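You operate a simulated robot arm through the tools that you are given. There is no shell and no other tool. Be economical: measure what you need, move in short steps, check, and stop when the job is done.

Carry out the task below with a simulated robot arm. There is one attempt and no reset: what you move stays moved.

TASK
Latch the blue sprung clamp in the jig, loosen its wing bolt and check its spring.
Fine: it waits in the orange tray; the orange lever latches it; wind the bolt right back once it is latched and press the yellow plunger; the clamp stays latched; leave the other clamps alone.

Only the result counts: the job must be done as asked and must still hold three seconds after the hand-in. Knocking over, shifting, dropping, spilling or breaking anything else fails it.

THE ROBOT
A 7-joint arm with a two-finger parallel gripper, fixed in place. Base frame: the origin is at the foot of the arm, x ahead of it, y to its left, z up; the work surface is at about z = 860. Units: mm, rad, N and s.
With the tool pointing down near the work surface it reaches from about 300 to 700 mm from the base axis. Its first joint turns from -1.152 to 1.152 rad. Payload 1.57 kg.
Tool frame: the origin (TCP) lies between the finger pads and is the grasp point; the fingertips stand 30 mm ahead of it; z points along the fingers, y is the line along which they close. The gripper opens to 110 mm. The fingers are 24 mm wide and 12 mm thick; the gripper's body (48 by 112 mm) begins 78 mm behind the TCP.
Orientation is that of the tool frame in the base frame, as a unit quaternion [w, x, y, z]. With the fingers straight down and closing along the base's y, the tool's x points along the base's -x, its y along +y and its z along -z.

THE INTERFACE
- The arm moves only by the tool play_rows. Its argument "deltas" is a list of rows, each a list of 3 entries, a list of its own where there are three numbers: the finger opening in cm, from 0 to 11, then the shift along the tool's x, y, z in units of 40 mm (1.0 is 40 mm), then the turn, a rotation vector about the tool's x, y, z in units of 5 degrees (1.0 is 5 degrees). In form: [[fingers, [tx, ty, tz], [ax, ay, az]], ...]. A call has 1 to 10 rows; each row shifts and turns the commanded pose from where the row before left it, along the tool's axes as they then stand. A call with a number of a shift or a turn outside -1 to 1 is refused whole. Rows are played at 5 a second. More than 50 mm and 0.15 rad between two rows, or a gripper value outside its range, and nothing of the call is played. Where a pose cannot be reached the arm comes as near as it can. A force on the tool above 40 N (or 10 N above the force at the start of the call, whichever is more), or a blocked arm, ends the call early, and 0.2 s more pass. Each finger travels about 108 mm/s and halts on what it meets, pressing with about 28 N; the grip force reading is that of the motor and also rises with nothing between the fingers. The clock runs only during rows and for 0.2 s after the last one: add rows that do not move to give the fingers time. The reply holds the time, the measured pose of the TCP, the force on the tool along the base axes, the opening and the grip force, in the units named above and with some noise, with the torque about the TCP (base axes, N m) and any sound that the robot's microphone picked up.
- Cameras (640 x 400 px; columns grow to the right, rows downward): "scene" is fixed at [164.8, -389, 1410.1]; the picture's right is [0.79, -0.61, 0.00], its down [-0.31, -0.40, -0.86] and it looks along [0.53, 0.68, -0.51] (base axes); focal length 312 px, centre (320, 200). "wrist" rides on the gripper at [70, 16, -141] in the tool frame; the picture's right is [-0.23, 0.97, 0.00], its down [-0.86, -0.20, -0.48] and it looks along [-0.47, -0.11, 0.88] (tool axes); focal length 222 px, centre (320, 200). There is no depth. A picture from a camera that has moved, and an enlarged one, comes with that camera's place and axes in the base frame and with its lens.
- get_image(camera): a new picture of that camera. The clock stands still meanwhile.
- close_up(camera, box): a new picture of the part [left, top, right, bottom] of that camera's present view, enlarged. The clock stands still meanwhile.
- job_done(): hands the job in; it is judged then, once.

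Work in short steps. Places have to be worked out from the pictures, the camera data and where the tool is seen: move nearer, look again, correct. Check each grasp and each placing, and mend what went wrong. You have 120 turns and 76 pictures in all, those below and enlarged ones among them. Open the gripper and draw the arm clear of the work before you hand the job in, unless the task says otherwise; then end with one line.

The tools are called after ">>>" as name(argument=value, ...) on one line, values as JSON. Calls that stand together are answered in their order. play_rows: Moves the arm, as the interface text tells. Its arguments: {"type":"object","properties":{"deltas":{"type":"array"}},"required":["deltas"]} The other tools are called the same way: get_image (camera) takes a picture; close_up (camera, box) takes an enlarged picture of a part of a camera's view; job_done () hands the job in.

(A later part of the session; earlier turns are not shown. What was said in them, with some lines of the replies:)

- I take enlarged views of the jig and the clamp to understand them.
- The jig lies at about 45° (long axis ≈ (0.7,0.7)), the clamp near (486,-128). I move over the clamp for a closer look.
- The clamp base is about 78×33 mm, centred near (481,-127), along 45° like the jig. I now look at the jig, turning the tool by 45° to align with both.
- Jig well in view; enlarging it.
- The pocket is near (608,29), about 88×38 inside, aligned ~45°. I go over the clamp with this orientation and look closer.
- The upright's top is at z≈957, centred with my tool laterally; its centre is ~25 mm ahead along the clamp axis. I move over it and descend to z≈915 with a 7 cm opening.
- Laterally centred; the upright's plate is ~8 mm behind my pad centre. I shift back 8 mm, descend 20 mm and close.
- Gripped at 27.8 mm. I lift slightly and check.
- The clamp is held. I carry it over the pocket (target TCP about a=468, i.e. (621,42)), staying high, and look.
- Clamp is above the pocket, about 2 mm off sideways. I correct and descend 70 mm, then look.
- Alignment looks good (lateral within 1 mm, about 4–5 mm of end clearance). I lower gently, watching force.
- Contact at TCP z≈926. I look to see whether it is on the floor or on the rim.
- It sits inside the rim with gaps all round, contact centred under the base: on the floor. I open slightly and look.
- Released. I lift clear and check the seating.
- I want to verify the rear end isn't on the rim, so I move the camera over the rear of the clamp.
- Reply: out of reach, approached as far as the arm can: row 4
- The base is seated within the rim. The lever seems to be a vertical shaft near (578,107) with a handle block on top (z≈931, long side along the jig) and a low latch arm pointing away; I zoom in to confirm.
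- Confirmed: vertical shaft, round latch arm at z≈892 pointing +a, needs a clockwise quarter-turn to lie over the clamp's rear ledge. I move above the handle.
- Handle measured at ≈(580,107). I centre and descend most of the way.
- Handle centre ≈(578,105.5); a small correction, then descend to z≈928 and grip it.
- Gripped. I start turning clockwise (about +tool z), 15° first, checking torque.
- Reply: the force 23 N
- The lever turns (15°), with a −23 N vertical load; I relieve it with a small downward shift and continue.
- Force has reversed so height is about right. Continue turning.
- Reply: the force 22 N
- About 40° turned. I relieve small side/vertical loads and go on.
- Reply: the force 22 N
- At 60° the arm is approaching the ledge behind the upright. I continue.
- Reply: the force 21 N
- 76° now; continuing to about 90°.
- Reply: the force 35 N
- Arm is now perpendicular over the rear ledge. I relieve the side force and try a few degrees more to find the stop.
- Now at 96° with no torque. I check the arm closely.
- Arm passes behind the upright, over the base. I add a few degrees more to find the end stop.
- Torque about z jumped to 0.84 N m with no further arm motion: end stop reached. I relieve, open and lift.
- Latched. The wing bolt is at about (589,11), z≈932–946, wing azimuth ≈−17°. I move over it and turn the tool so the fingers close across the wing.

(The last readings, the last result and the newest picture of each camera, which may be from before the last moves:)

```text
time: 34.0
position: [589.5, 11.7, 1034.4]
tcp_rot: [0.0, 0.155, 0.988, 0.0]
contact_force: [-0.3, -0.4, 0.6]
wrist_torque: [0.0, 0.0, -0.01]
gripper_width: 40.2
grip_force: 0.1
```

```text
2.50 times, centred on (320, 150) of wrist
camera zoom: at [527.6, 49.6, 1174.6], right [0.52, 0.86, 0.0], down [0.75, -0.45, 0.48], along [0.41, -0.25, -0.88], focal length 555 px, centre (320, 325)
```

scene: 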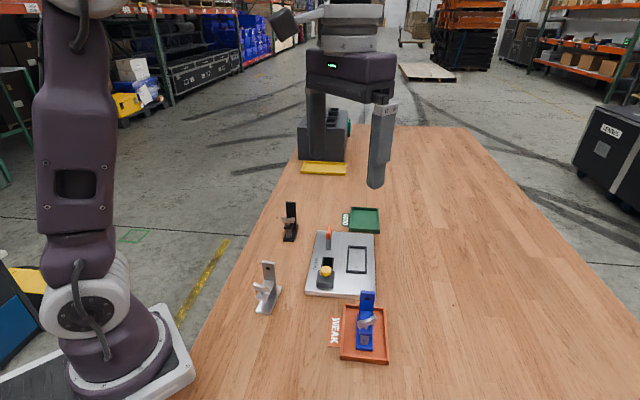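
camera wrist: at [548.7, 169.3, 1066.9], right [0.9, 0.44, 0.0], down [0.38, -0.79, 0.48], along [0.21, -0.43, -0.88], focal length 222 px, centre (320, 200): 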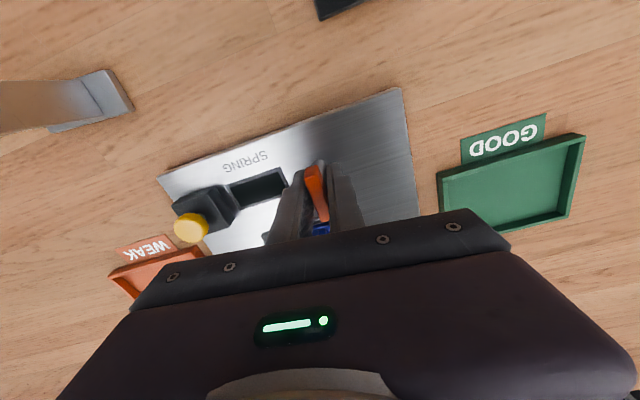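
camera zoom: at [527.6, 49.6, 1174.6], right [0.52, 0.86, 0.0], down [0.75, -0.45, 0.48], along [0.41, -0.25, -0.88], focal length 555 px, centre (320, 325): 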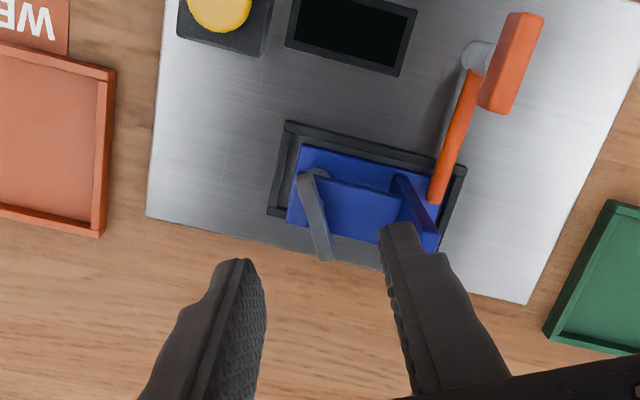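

Wing centre ≈(590,10), axis −17°, tool well aligned. I descend to z≈958 with a 3 cm opening and look.

>>> play_rows(deltas=[[3, [0, -0.035, 0.7], [0, 0, 0]], [3, [0, 0, 0.8], [0, 0, 0]], [3, [0, 0, 0.4], [0, 0, 0]], [3, [0, 0, 0], [0, 0, 0]]])

>>> close_up(camera="wrist", box=[240, 110, 400, 240])

>>> close_up(camera="scene", box=[325, 220, 385, 280])

```text
time: 35.0
position: [590.0, 10.8, 957.2]
tcp_rot: [0.001, 0.155, 0.988, 0.0]
contact_force: [-5.0, -0.1, 14.0]
wrist_torque: [0.08, 0.06, 0.11]
gripper_width: 30.1
grip_force: 0.1
```

```text
3.08 times, centred on (320, 175) of wrist
camera zoom: at [527.7, 47.7, 1098.4], right [0.52, 0.86, 0.0], down [0.75, -0.45, 0.48], along [0.41, -0.25, -0.88], focal length 684 px, centre (320, 277)
```

zoom: 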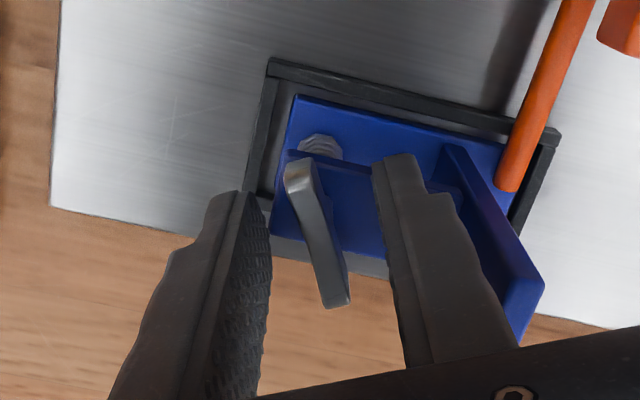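

```text
6.67 times, centred on (355, 250) of scene
camera zoom: at [164.4, -389.0, 1410.1], right [0.79, -0.61, 0.0], down [-0.31, -0.4, -0.86], along [0.53, 0.68, -0.51], focal length 2080 px, centre (87, -133)
```

zoom: 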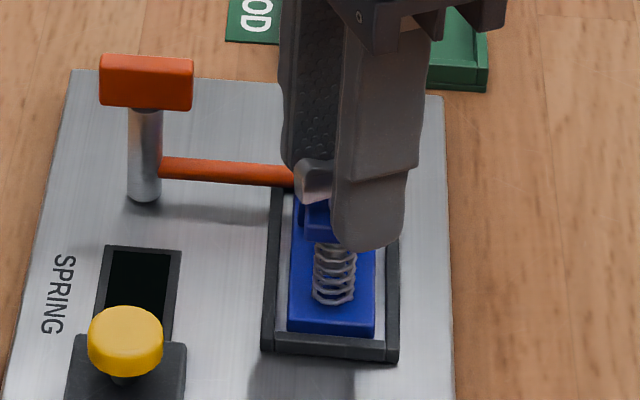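

A fingertip touches the jaw arm (14 N); I raise 3 mm, then close on the wing.

>>> play_rows(deltas=[[3, [0, 0, -0.08], [0, 0, 0]], [2, [0, 0, 0], [0, 0, 0]], [0.4, [0, 0, 0], [0, 0, 0]], [0.4, [0, 0, 0], [0, 0, 0]]])

```text
time: 36.0
position: [587.6, 10.3, 959.1]
tcp_rot: [-0.001, 0.156, 0.988, 0.0]
contact_force: [0.0, -0.6, -0.3]
wrist_torque: [-0.02, 0.06, -0.01]
gripper_width: 6.7
grip_force: 25.6
```

Wing gripped (6.7 mm). I turn counter-clockwise 25° and check.

>>> play_rows(deltas=[[0.3, [0, 0, 0], [0, 0, -1]], [0.3, [0, 0, 0], [0, 0, -1]], [0.3, [0, 0, 0], [0, 0, -1]], [0.3, [0, 0, 0], [0, 0, -1]], [0.3, [0, 0, 0], [0, 0, -1]], [0.3, [0, 0, 0], [0, 0, 0]]])

>>> close_up(camera="wrist", box=[240, 110, 400, 240])

```text
time: 37.4
position: [587.1, 8.9, 961.4]
tcp_rot: [0.0, -0.062, 0.998, 0.0]
contact_force: [-0.2, -0.7, 0.5]
wrist_torque: [-0.09, 0.02, -0.01]
gripper_width: 6.5
grip_force: 26.3
```

```text
3.08 times, centred on (320, 175) of wrist
camera zoom: at [516.7, 17.6, 1101.7], right [0.1, 0.99, 0.0], down [0.87, -0.09, 0.48], along [0.48, -0.05, -0.88], focal length 684 px, centre (320, 277)
```

zoom: 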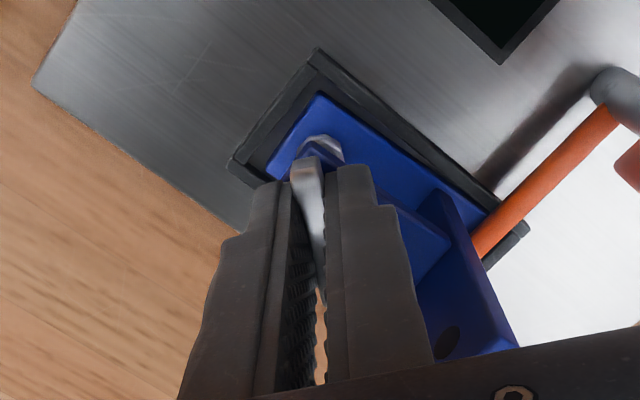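

Wing turns freely. Continuing counter-clockwise 45°.

>>> play_rows(deltas=[[0.3, [0, 0, 0], [0, 0, -1]], [0.3, [0, 0, 0], [0, 0, -1]], [0.3, [0, 0, 0], [0, 0, -1]], [0.3, [0, 0, 0], [0, 0, -1]], [0.3, [0, 0, 0], [0, 0, -1]], [0.3, [0, 0, 0], [0, 0, -1]], [0.3, [0, 0, 0], [0, 0, -1]], [0.3, [0, 0, 0], [0, 0, -1]], [0.3, [0, 0, 0], [0, 0, -1]], [0.3, [0, 0, 0], [0, 0, 0]]])

>>> play_rows(deltas=[[0.3, [0, 0, 0], [0, 0, -1]], [0.3, [0, 0, 0], [0, 0, -1]], [0.3, [0, 0, 0], [0, 0, -1]], [0.3, [0, 0, 0], [0, 0, -1]], [0.3, [0, 0, 0], [0, 0, 0]]])

>>> close_up(camera="scene", box=[325, 220, 385, 280])

```text
time: 39.6
position: [588.5, 11.6, 961.3]
tcp_rot: [0.001, -0.438, 0.899, 0.0]
contact_force: [0.5, 1.0, 0.5]
wrist_torque: [-0.05, 0.03, -0.01]
gripper_width: 6.4
grip_force: 25.8
```

```text
time: 40.8
position: [588.5, 10.9, 961.8]
tcp_rot: [-0.001, -0.589, 0.808, 0.0]
contact_force: [0.6, 0.3, -0.4]
wrist_torque: [-0.03, 0.04, 0.05]
gripper_width: 6.3
grip_force: 26.4
```

```text
6.67 times, centred on (355, 250) of scene
camera zoom: at [164.9, -389.0, 1410.1], right [0.79, -0.61, 0.0], down [-0.31, -0.4, -0.86], along [0.53, 0.68, -0.51], focal length 2080 px, centre (87, -133)
```

zoom: 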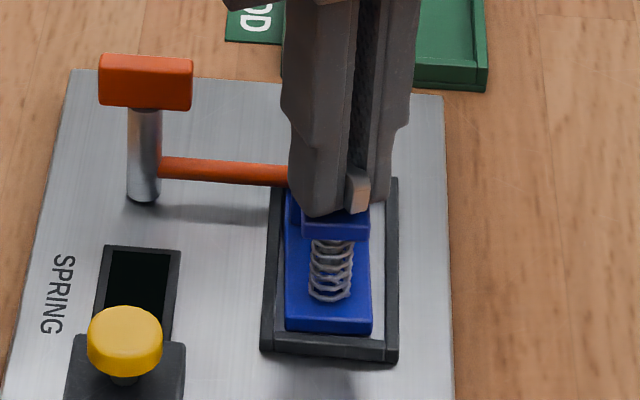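

90° turned with negligible torque. Continuing.

>>> play_rows(deltas=[[0.3, [0, 0, 0], [0, 0, -1]], [0.3, [0, 0, 0], [0, 0, -1]], [0.3, [0, 0, 0], [0, 0, -1]], [0.3, [0, 0, 0], [0, 0, -1]], [0.3, [0, 0, 0], [0, 0, -1]], [0.3, [0, 0, 0], [0, 0, -1]], [0.3, [0, 0, 0], [0, 0, 0]]])

```text
time: 42.4
position: [589.6, 9.9, 960.9]
tcp_rot: [0.0, 0.778, -0.628, 0.001]
contact_force: [0.0, -0.3, 0.2]
wrist_torque: [-0.03, 0.07, 0.03]
gripper_width: 5.9
grip_force: 25.7
```

φ≈192°, still free. I continue another 25°.

>>> play_rows(deltas=[[0.3, [0, 0, 0], [0, 0, -1]], [0.3, [0, 0, 0], [0, 0, -1]], [0.3, [0, 0, 0], [0, 0, -1]], [0.3, [0, 0, 0], [0, 0, -1]], [0.3, [0, 0, 0], [0, 0, -1]], [0.3, [0, 0, 0], [0, 0, 0]]])

>>> close_up(camera="wrist", box=[240, 110, 400, 240])

```text
time: 43.8
position: [588.6, 10.3, 961.6]
tcp_rot: [0.0, 0.895, -0.445, 0.0]
contact_force: [0.6, 0.2, 0.2]
wrist_torque: [-0.03, 0.08, 0.01]
gripper_width: 6.1
grip_force: 26.0
```

```text
3.08 times, centred on (320, 175) of wrist
camera zoom: at [617.2, -54.2, 1102.2], right [-0.91, -0.41, 0.0], down [-0.36, 0.8, 0.48], along [-0.19, 0.44, -0.88], focal length 684 px, centre (320, 277)
```

zoom: 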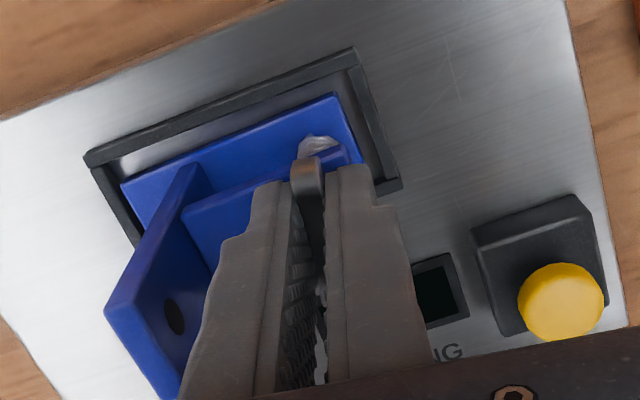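

φ≈217°, still free and no stop yet. A little further, then I'll regrip.

>>> play_rows(deltas=[[0.3, [0, 0, 0], [0, 0, -1]], [0.3, [0, 0, 0], [0, 0, -1]], [0.3, [0, 0, 0], [0, 0, -1]], [0.3, [0, 0, 0], [0, 0, -1]], [0.3, [0, 0, 0], [0, 0, 0]], [0.3, [0, 0, 0], [0, 0, 0]]])

```text
time: 45.2
position: [587.8, 10.0, 960.9]
tcp_rot: [0.0, 0.959, -0.284, 0.0]
contact_force: [7.0, -8.3, 2.2]
wrist_torque: [-0.23, -0.72, -0.73]
gripper_width: 9.0
grip_force: 26.6
```

Torque −0.73 N m and the pads are being wedged: the bolt has hit its stop. I back off, open, lift and inspect.

>>> play_rows(deltas=[[0.3, [0, 0, 0], [0, 0, 0.8]], [0.3, [0, 0, 0], [0, 0, 0]]])

>>> play_rows(deltas=[[2, [0, 0, 0], [0, 0, 0]], [2.5, [0, 0, 0], [0, 0, 0]], [2.5, [0, 0, -0.8], [0, 0, 0]], [2.5, [0, 0, -1], [0, 0, 0]], [2.5, [0, 0, 0], [0, 0, 0]]])

>>> close_up(camera="wrist", box=[240, 90, 400, 220])

>>> close_up(camera="scene", box=[325, 220, 385, 280])

```text
time: 45.8
position: [588.4, 10.1, 960.7]
tcp_rot: [-0.001, 0.948, -0.317, -0.001]
contact_force: [6.8, -5.8, 0.2]
wrist_torque: [-0.43, -0.58, -0.65]
gripper_width: 7.3
grip_force: 26.7
```

```text
time: 47.0
position: [589.5, 7.8, 1031.9]
tcp_rot: [0.0, 0.948, -0.317, 0.0]
contact_force: [-0.2, 0.8, 0.6]
wrist_torque: [-0.02, 0.01, 0.0]
gripper_width: 25.2
grip_force: 0.0
```

```text
3.08 times, centred on (320, 155) of wrist
camera zoom: at [634.7, -46.4, 1173.5], right [-0.77, -0.64, 0.0], down [-0.56, 0.67, 0.48], along [-0.31, 0.37, -0.88], focal length 684 px, centre (320, 338)
```

zoom: 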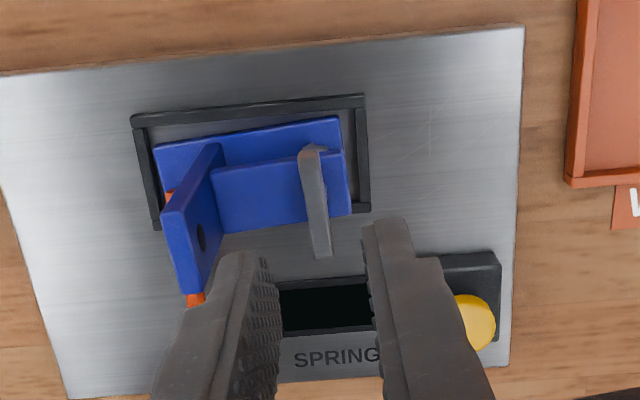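

```text
6.67 times, centred on (355, 250) of scene
camera zoom: at [164.8, -389.0, 1410.1], right [0.79, -0.61, 0.0], down [-0.31, -0.4, -0.86], along [0.53, 0.68, -0.51], focal length 2080 px, centre (87, -133)
```

zoom: 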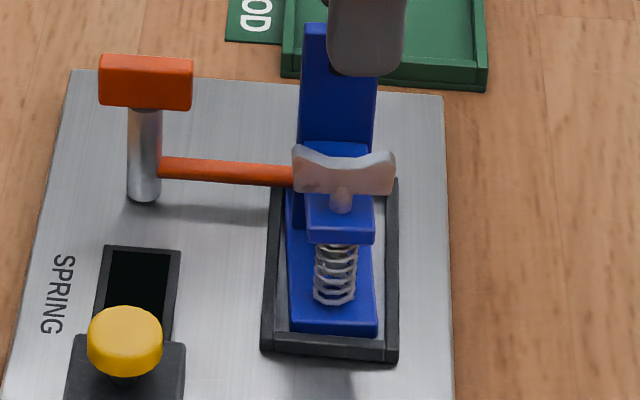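

The wing turned ~153° (now azimuth ≈136°); the clamp is still under the arm. I regrip squarely (φ≈226°) to confirm that this is truly the stop.

>>> play_rows(deltas=[[2.5, [0, 0, 0], [0, 0, 0.7]], [2.5, [0, 0, 0.5], [0, 0, 0.7]], [2.5, [0, 0, 0.7], [0, 0, 0]], [2.5, [0, 0, 0.56], [0, 0, 0]], [1, [0, 0, 0], [0, 0, 0]], [0.3, [0, 0, 0], [0, 0, 0]], [0.3, [0, 0, 0], [0, 0, 0]]])

>>> play_rows(deltas=[[0.3, [0, 0, 0], [0, 0, -0.6]], [0.3, [0, 0, 0], [0, 0, 0]]])

>>> play_rows(deltas=[[0.3, [0, 0, 0], [0, 0, -0.6]], [0.3, [0, 0, 0], [0, 0, 0]]])

```text
time: 48.6
position: [586.9, 7.4, 962.4]
tcp_rot: [0.0, 0.927, -0.374, 0.0]
contact_force: [-0.1, -0.1, -0.6]
wrist_torque: [0.03, 0.01, -0.01]
gripper_width: 6.5
grip_force: 25.7
```

```text
time: 49.2
position: [587.4, 8.2, 960.7]
tcp_rot: [0.0, 0.937, -0.349, 0.0]
contact_force: [-0.2, 0.4, -0.4]
wrist_torque: [-0.03, 0.07, 0.0]
gripper_width: 6.6
grip_force: 26.0
```

```text
time: 49.8
position: [589.2, 7.6, 962.3]
tcp_rot: [0.0, 0.946, -0.326, 0.001]
contact_force: [7.0, -8.7, -0.5]
wrist_torque: [-0.57, -0.5, -0.66]
gripper_width: 6.4
grip_force: 25.7
```

Torque again rises at the same angle: bolt is fully back. I open and lift, keeping it at the stop.

>>> play_rows(deltas=[[0.8, [0, 0, 0], [0, 0, 0]], [2, [0, 0, 0], [0, 0, 0]], [2.5, [0, 0, 0], [0, 0, 0]], [2.5, [0, 0, -0.8], [0, 0, 0]], [2.5, [0, 0, -1], [0, 0, 0]], [1, [0, 0, -0.3], [0, 0, 0]]])

>>> get_image(camera="wrist")

```text
time: 51.2
position: [588.8, 10.6, 1047.5]
tcp_rot: [0.0, 0.946, -0.325, 0.0]
contact_force: [-0.9, -0.1, 1.1]
wrist_torque: [-0.05, 0.0, -0.02]
gripper_width: 10.0
grip_force: 0.0
```

```text
28 pictures are left
camera wrist: at [633.1, -44.7, 1188.2], right [-0.78, -0.63, 0.0], down [-0.55, 0.68, 0.48], along [-0.3, 0.37, -0.88], focal length 222 px, centre (320, 200)
```

wrist: 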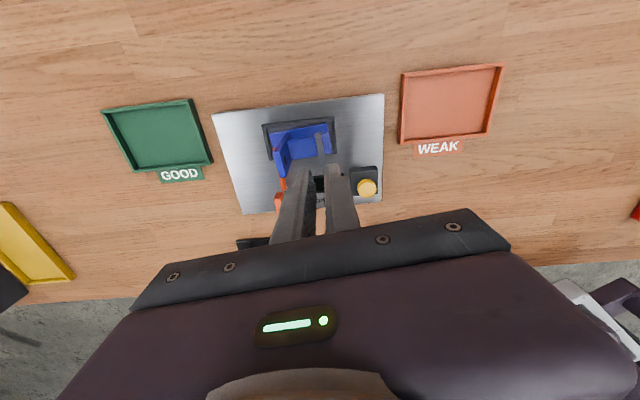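

Next, the plunger at about (498,19), cap top z≈916. I move above it with closed fingers.

>>> play_rows(deltas=[[0, [-0.64, 0.413, 0], [0, 0, 0]], [0, [-0.64, 0.413, 0], [0, 0, 0]], [0, [-0.64, 0.413, 0], [0, 0, 0]], [0, [0, 0, 1], [0, 0, 0]], [0, [0, 0, 0.5], [0, 0, 0]], [0, [0, 0, 0], [0, 0, 0]]])

>>> close_up(camera="wrist", box=[220, 70, 420, 230])

>>> close_up(camera="scene", box=[295, 210, 385, 300])

```text
time: 52.6
position: [498.6, 18.6, 985.2]
tcp_rot: [0.0, 0.946, -0.325, 0.0]
contact_force: [-0.1, 0.7, 0.3]
wrist_torque: [0.02, -0.04, 0.01]
gripper_width: 0.2
grip_force: 21.8
```

```text
2.50 times, centred on (320, 150) of wrist
camera zoom: at [543.3, -36.5, 1125.4], right [-0.78, -0.63, 0.0], down [-0.55, 0.68, 0.48], along [-0.3, 0.37, -0.88], focal length 555 px, centre (320, 325)
```

zoom: 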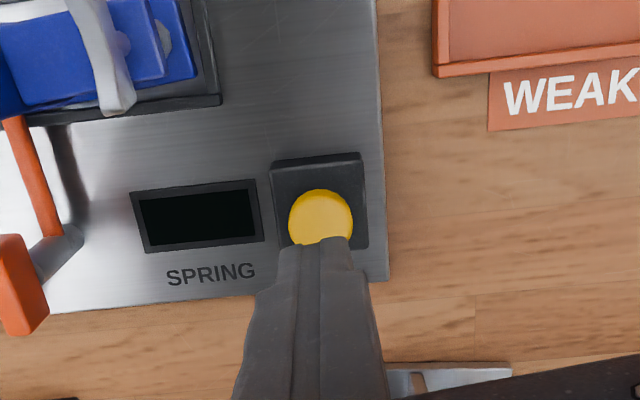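

```text
4.44 times, centred on (340, 255) of scene
camera zoom: at [164.8, -389.0, 1410.1], right [0.79, -0.61, 0.0], down [-0.31, -0.4, -0.86], along [0.53, 0.68, -0.51], focal length 1387 px, centre (231, -44)
```

zoom: 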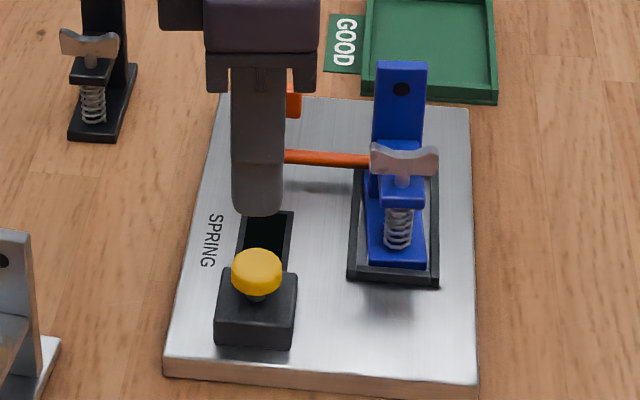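

Cap centre ≈(500,17). I descend and press gently.

>>> play_rows(deltas=[[0, [0.05, 0, 0.4], [0, 0, 0]], [0, [0, 0, 0.45], [0, 0, 0]], [0, [0, 0, 0.15], [0, 0, 0]], [0, [0, 0, 0], [0, 0, 0]]])

>>> play_rows(deltas=[[0, [0, 0, 0.08], [0, 0, 0]], [0, [0, 0, 0.08], [0, 0, 0]], [0, [0, 0, 0], [0, 0, 0]]])

>>> close_up(camera="scene", box=[295, 210, 385, 300])

```text
time: 53.6
position: [498.9, 18.9, 947.9]
tcp_rot: [-0.001, 0.945, -0.326, -0.001]
contact_force: [-0.2, 0.4, -0.1]
wrist_torque: [0.0, -0.01, 0.01]
gripper_width: 0.0
grip_force: 21.7
```

```text
time: 54.4
position: [498.1, 17.7, 940.9]
tcp_rot: [0.0, 0.946, -0.325, 0.0]
contact_force: [-0.3, -2.1, 2.6]
wrist_torque: [-0.04, 0.0, 0.0]
gripper_width: 0.0
grip_force: 21.8
```

```text
4.44 times, centred on (340, 255) of scene
camera zoom: at [164.8, -389.1, 1410.1], right [0.79, -0.61, 0.0], down [-0.31, -0.4, -0.86], along [0.53, 0.68, -0.51], focal length 1387 px, centre (231, -44)
```

zoom: 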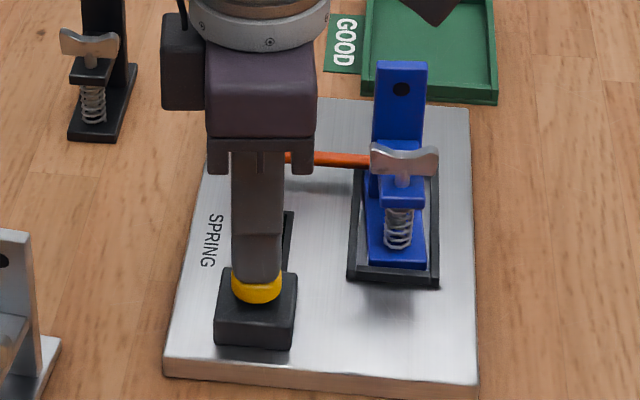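

Contact (2.6 N), plunger starting to go down. I press further in small steps.

>>> play_rows(deltas=[[0, [0, 0, 0.06], [0, 0, 0]], [0, [0, 0, 0.06], [0, 0, 0]], [0, [0, 0, 0.06], [0, 0, 0]], [0, [0, 0, 0], [0, 0, 0]]])

>>> close_up(camera="scene", box=[295, 210, 385, 300])

```text
time: 55.4
position: [499.4, 18.8, 934.1]
tcp_rot: [-0.001, 0.946, -0.324, 0.002]
contact_force: [-7.1, 5.3, 35.1]
wrist_torque: [0.15, 0.27, 0.12]
gripper_width: 0.0
grip_force: 21.3
heard: click
```

```text
4.44 times, centred on (340, 255) of scene
camera zoom: at [164.1, -388.9, 1410.2], right [0.79, -0.61, 0.0], down [-0.31, -0.4, -0.86], along [0.53, 0.68, -0.51], focal length 1387 px, centre (231, -44)
```

zoom: 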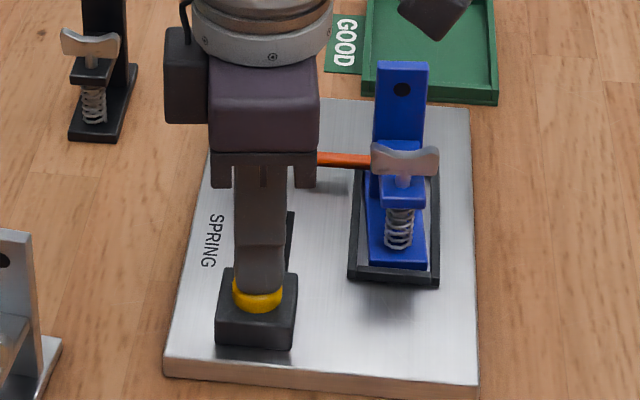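

A click was heard with the plunger at the bottom. I lift and read the window.

>>> play_rows(deltas=[[0, [0, 0, -0.3], [0, 0, 0]], [0, [0, 0, -0.9], [0, 0, 0]], [0, [0, 0, -1], [0, 0, 0]], [0, [0, 0, 0], [0, 0, 0]]])

>>> close_up(camera="wrist", box=[220, 60, 420, 220])

>>> close_up(camera="scene", box=[295, 210, 385, 300])

```text
time: 56.4
position: [496.7, 16.3, 1020.7]
tcp_rot: [0.0, 0.946, -0.325, 0.0]
contact_force: [0.5, 0.6, 0.1]
wrist_torque: [-0.02, 0.03, -0.01]
gripper_width: 0.0
grip_force: 21.6
```

```text
2.50 times, centred on (320, 140) of wrist
camera zoom: at [542.2, -37.9, 1161.7], right [-0.78, -0.63, 0.0], down [-0.55, 0.68, 0.48], along [-0.3, 0.37, -0.88], focal length 555 px, centre (320, 350)
```

zoom: 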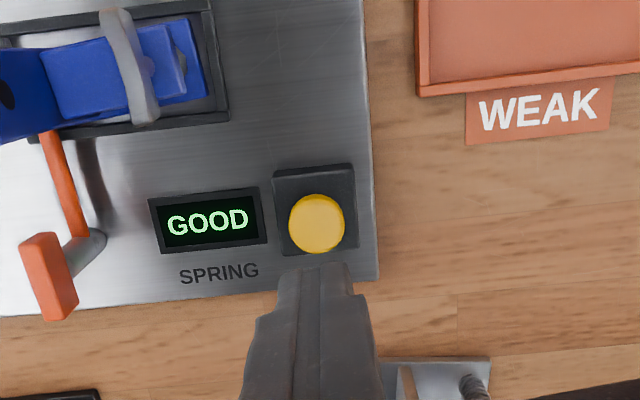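

```text
4.44 times, centred on (340, 255) of scene
camera zoom: at [164.8, -389.0, 1410.1], right [0.79, -0.61, 0.0], down [-0.31, -0.4, -0.86], along [0.53, 0.68, -0.51], focal length 1387 px, centre (231, -44)
```

zoom: 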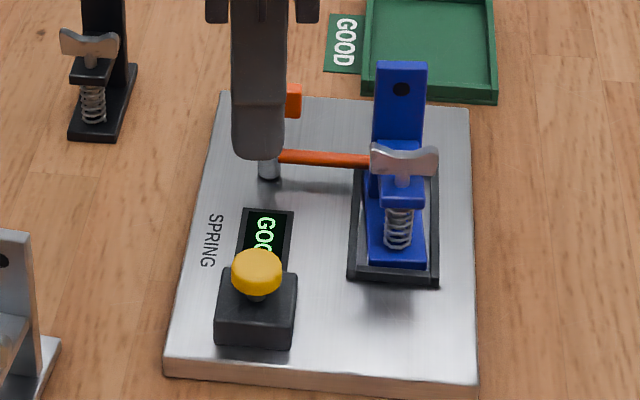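

The window reads GOOD and the clamp is still latched. I raise the arm clear and open the gripper.

>>> play_rows(deltas=[[0, [0, 0, -1], [0, 0, 0]], [0, [0, 0, -1], [0, 0, 0]], [3, [0, 0, -1], [0, 0, 0]], [6, [0, 0, -1], [0, 0, 0]], [8, [0, 0, 0], [0, 0, 0]], [8, [0, 0, 0], [0, 0, 0]]])

>>> get_image(camera="scene")

>>> close_up(camera="wrist", box=[170, 60, 390, 240])

```text
time: 57.8
position: [498.7, 14.3, 1180.5]
tcp_rot: [0.0, 0.946, -0.325, 0.0]
contact_force: [0.5, 0.7, -0.3]
wrist_torque: [-0.02, 0.04, -0.01]
gripper_width: 79.9
grip_force: 0.1
```

```text
21 pictures are left
```

scene: 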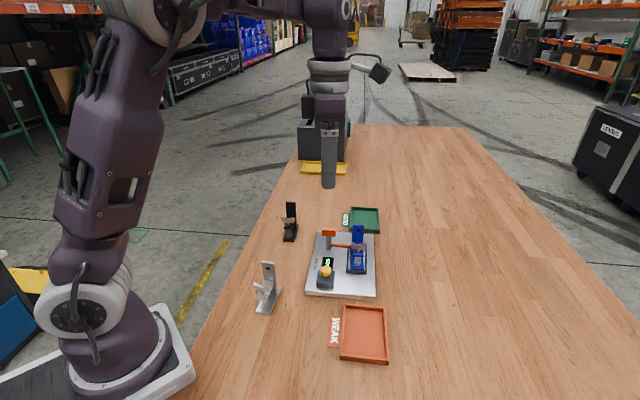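

```text
2.22 times, centred on (280, 150) of wrist
camera zoom: at [543.5, -40.0, 1320.9], right [-0.78, -0.63, 0.0], down [-0.55, 0.68, 0.48], along [-0.3, 0.37, -0.88], focal length 494 px, centre (409, 311)
```

zoom: 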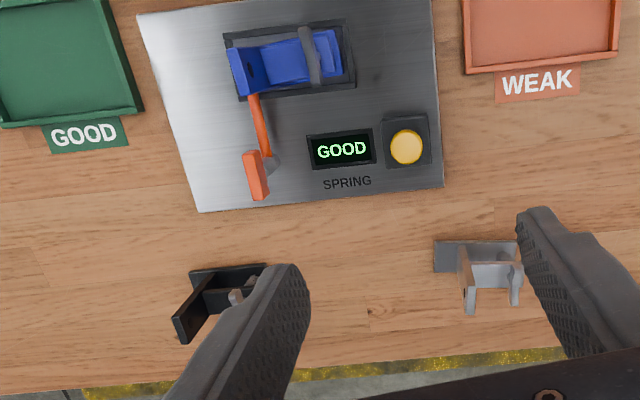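

Everything holds: the clamp is latched, the bolt is back at its stop, the check reads GOOD, and the other clamps are untouched. I hand in.

>>> job_done()

```text
The job is handed in.
```

The blue clamp is latched in the jig, its wing bolt is wound back to its stop, and pressing the yellow plunger gave a spring reading of GOOD; I left it latched and did not touch the other clamps.
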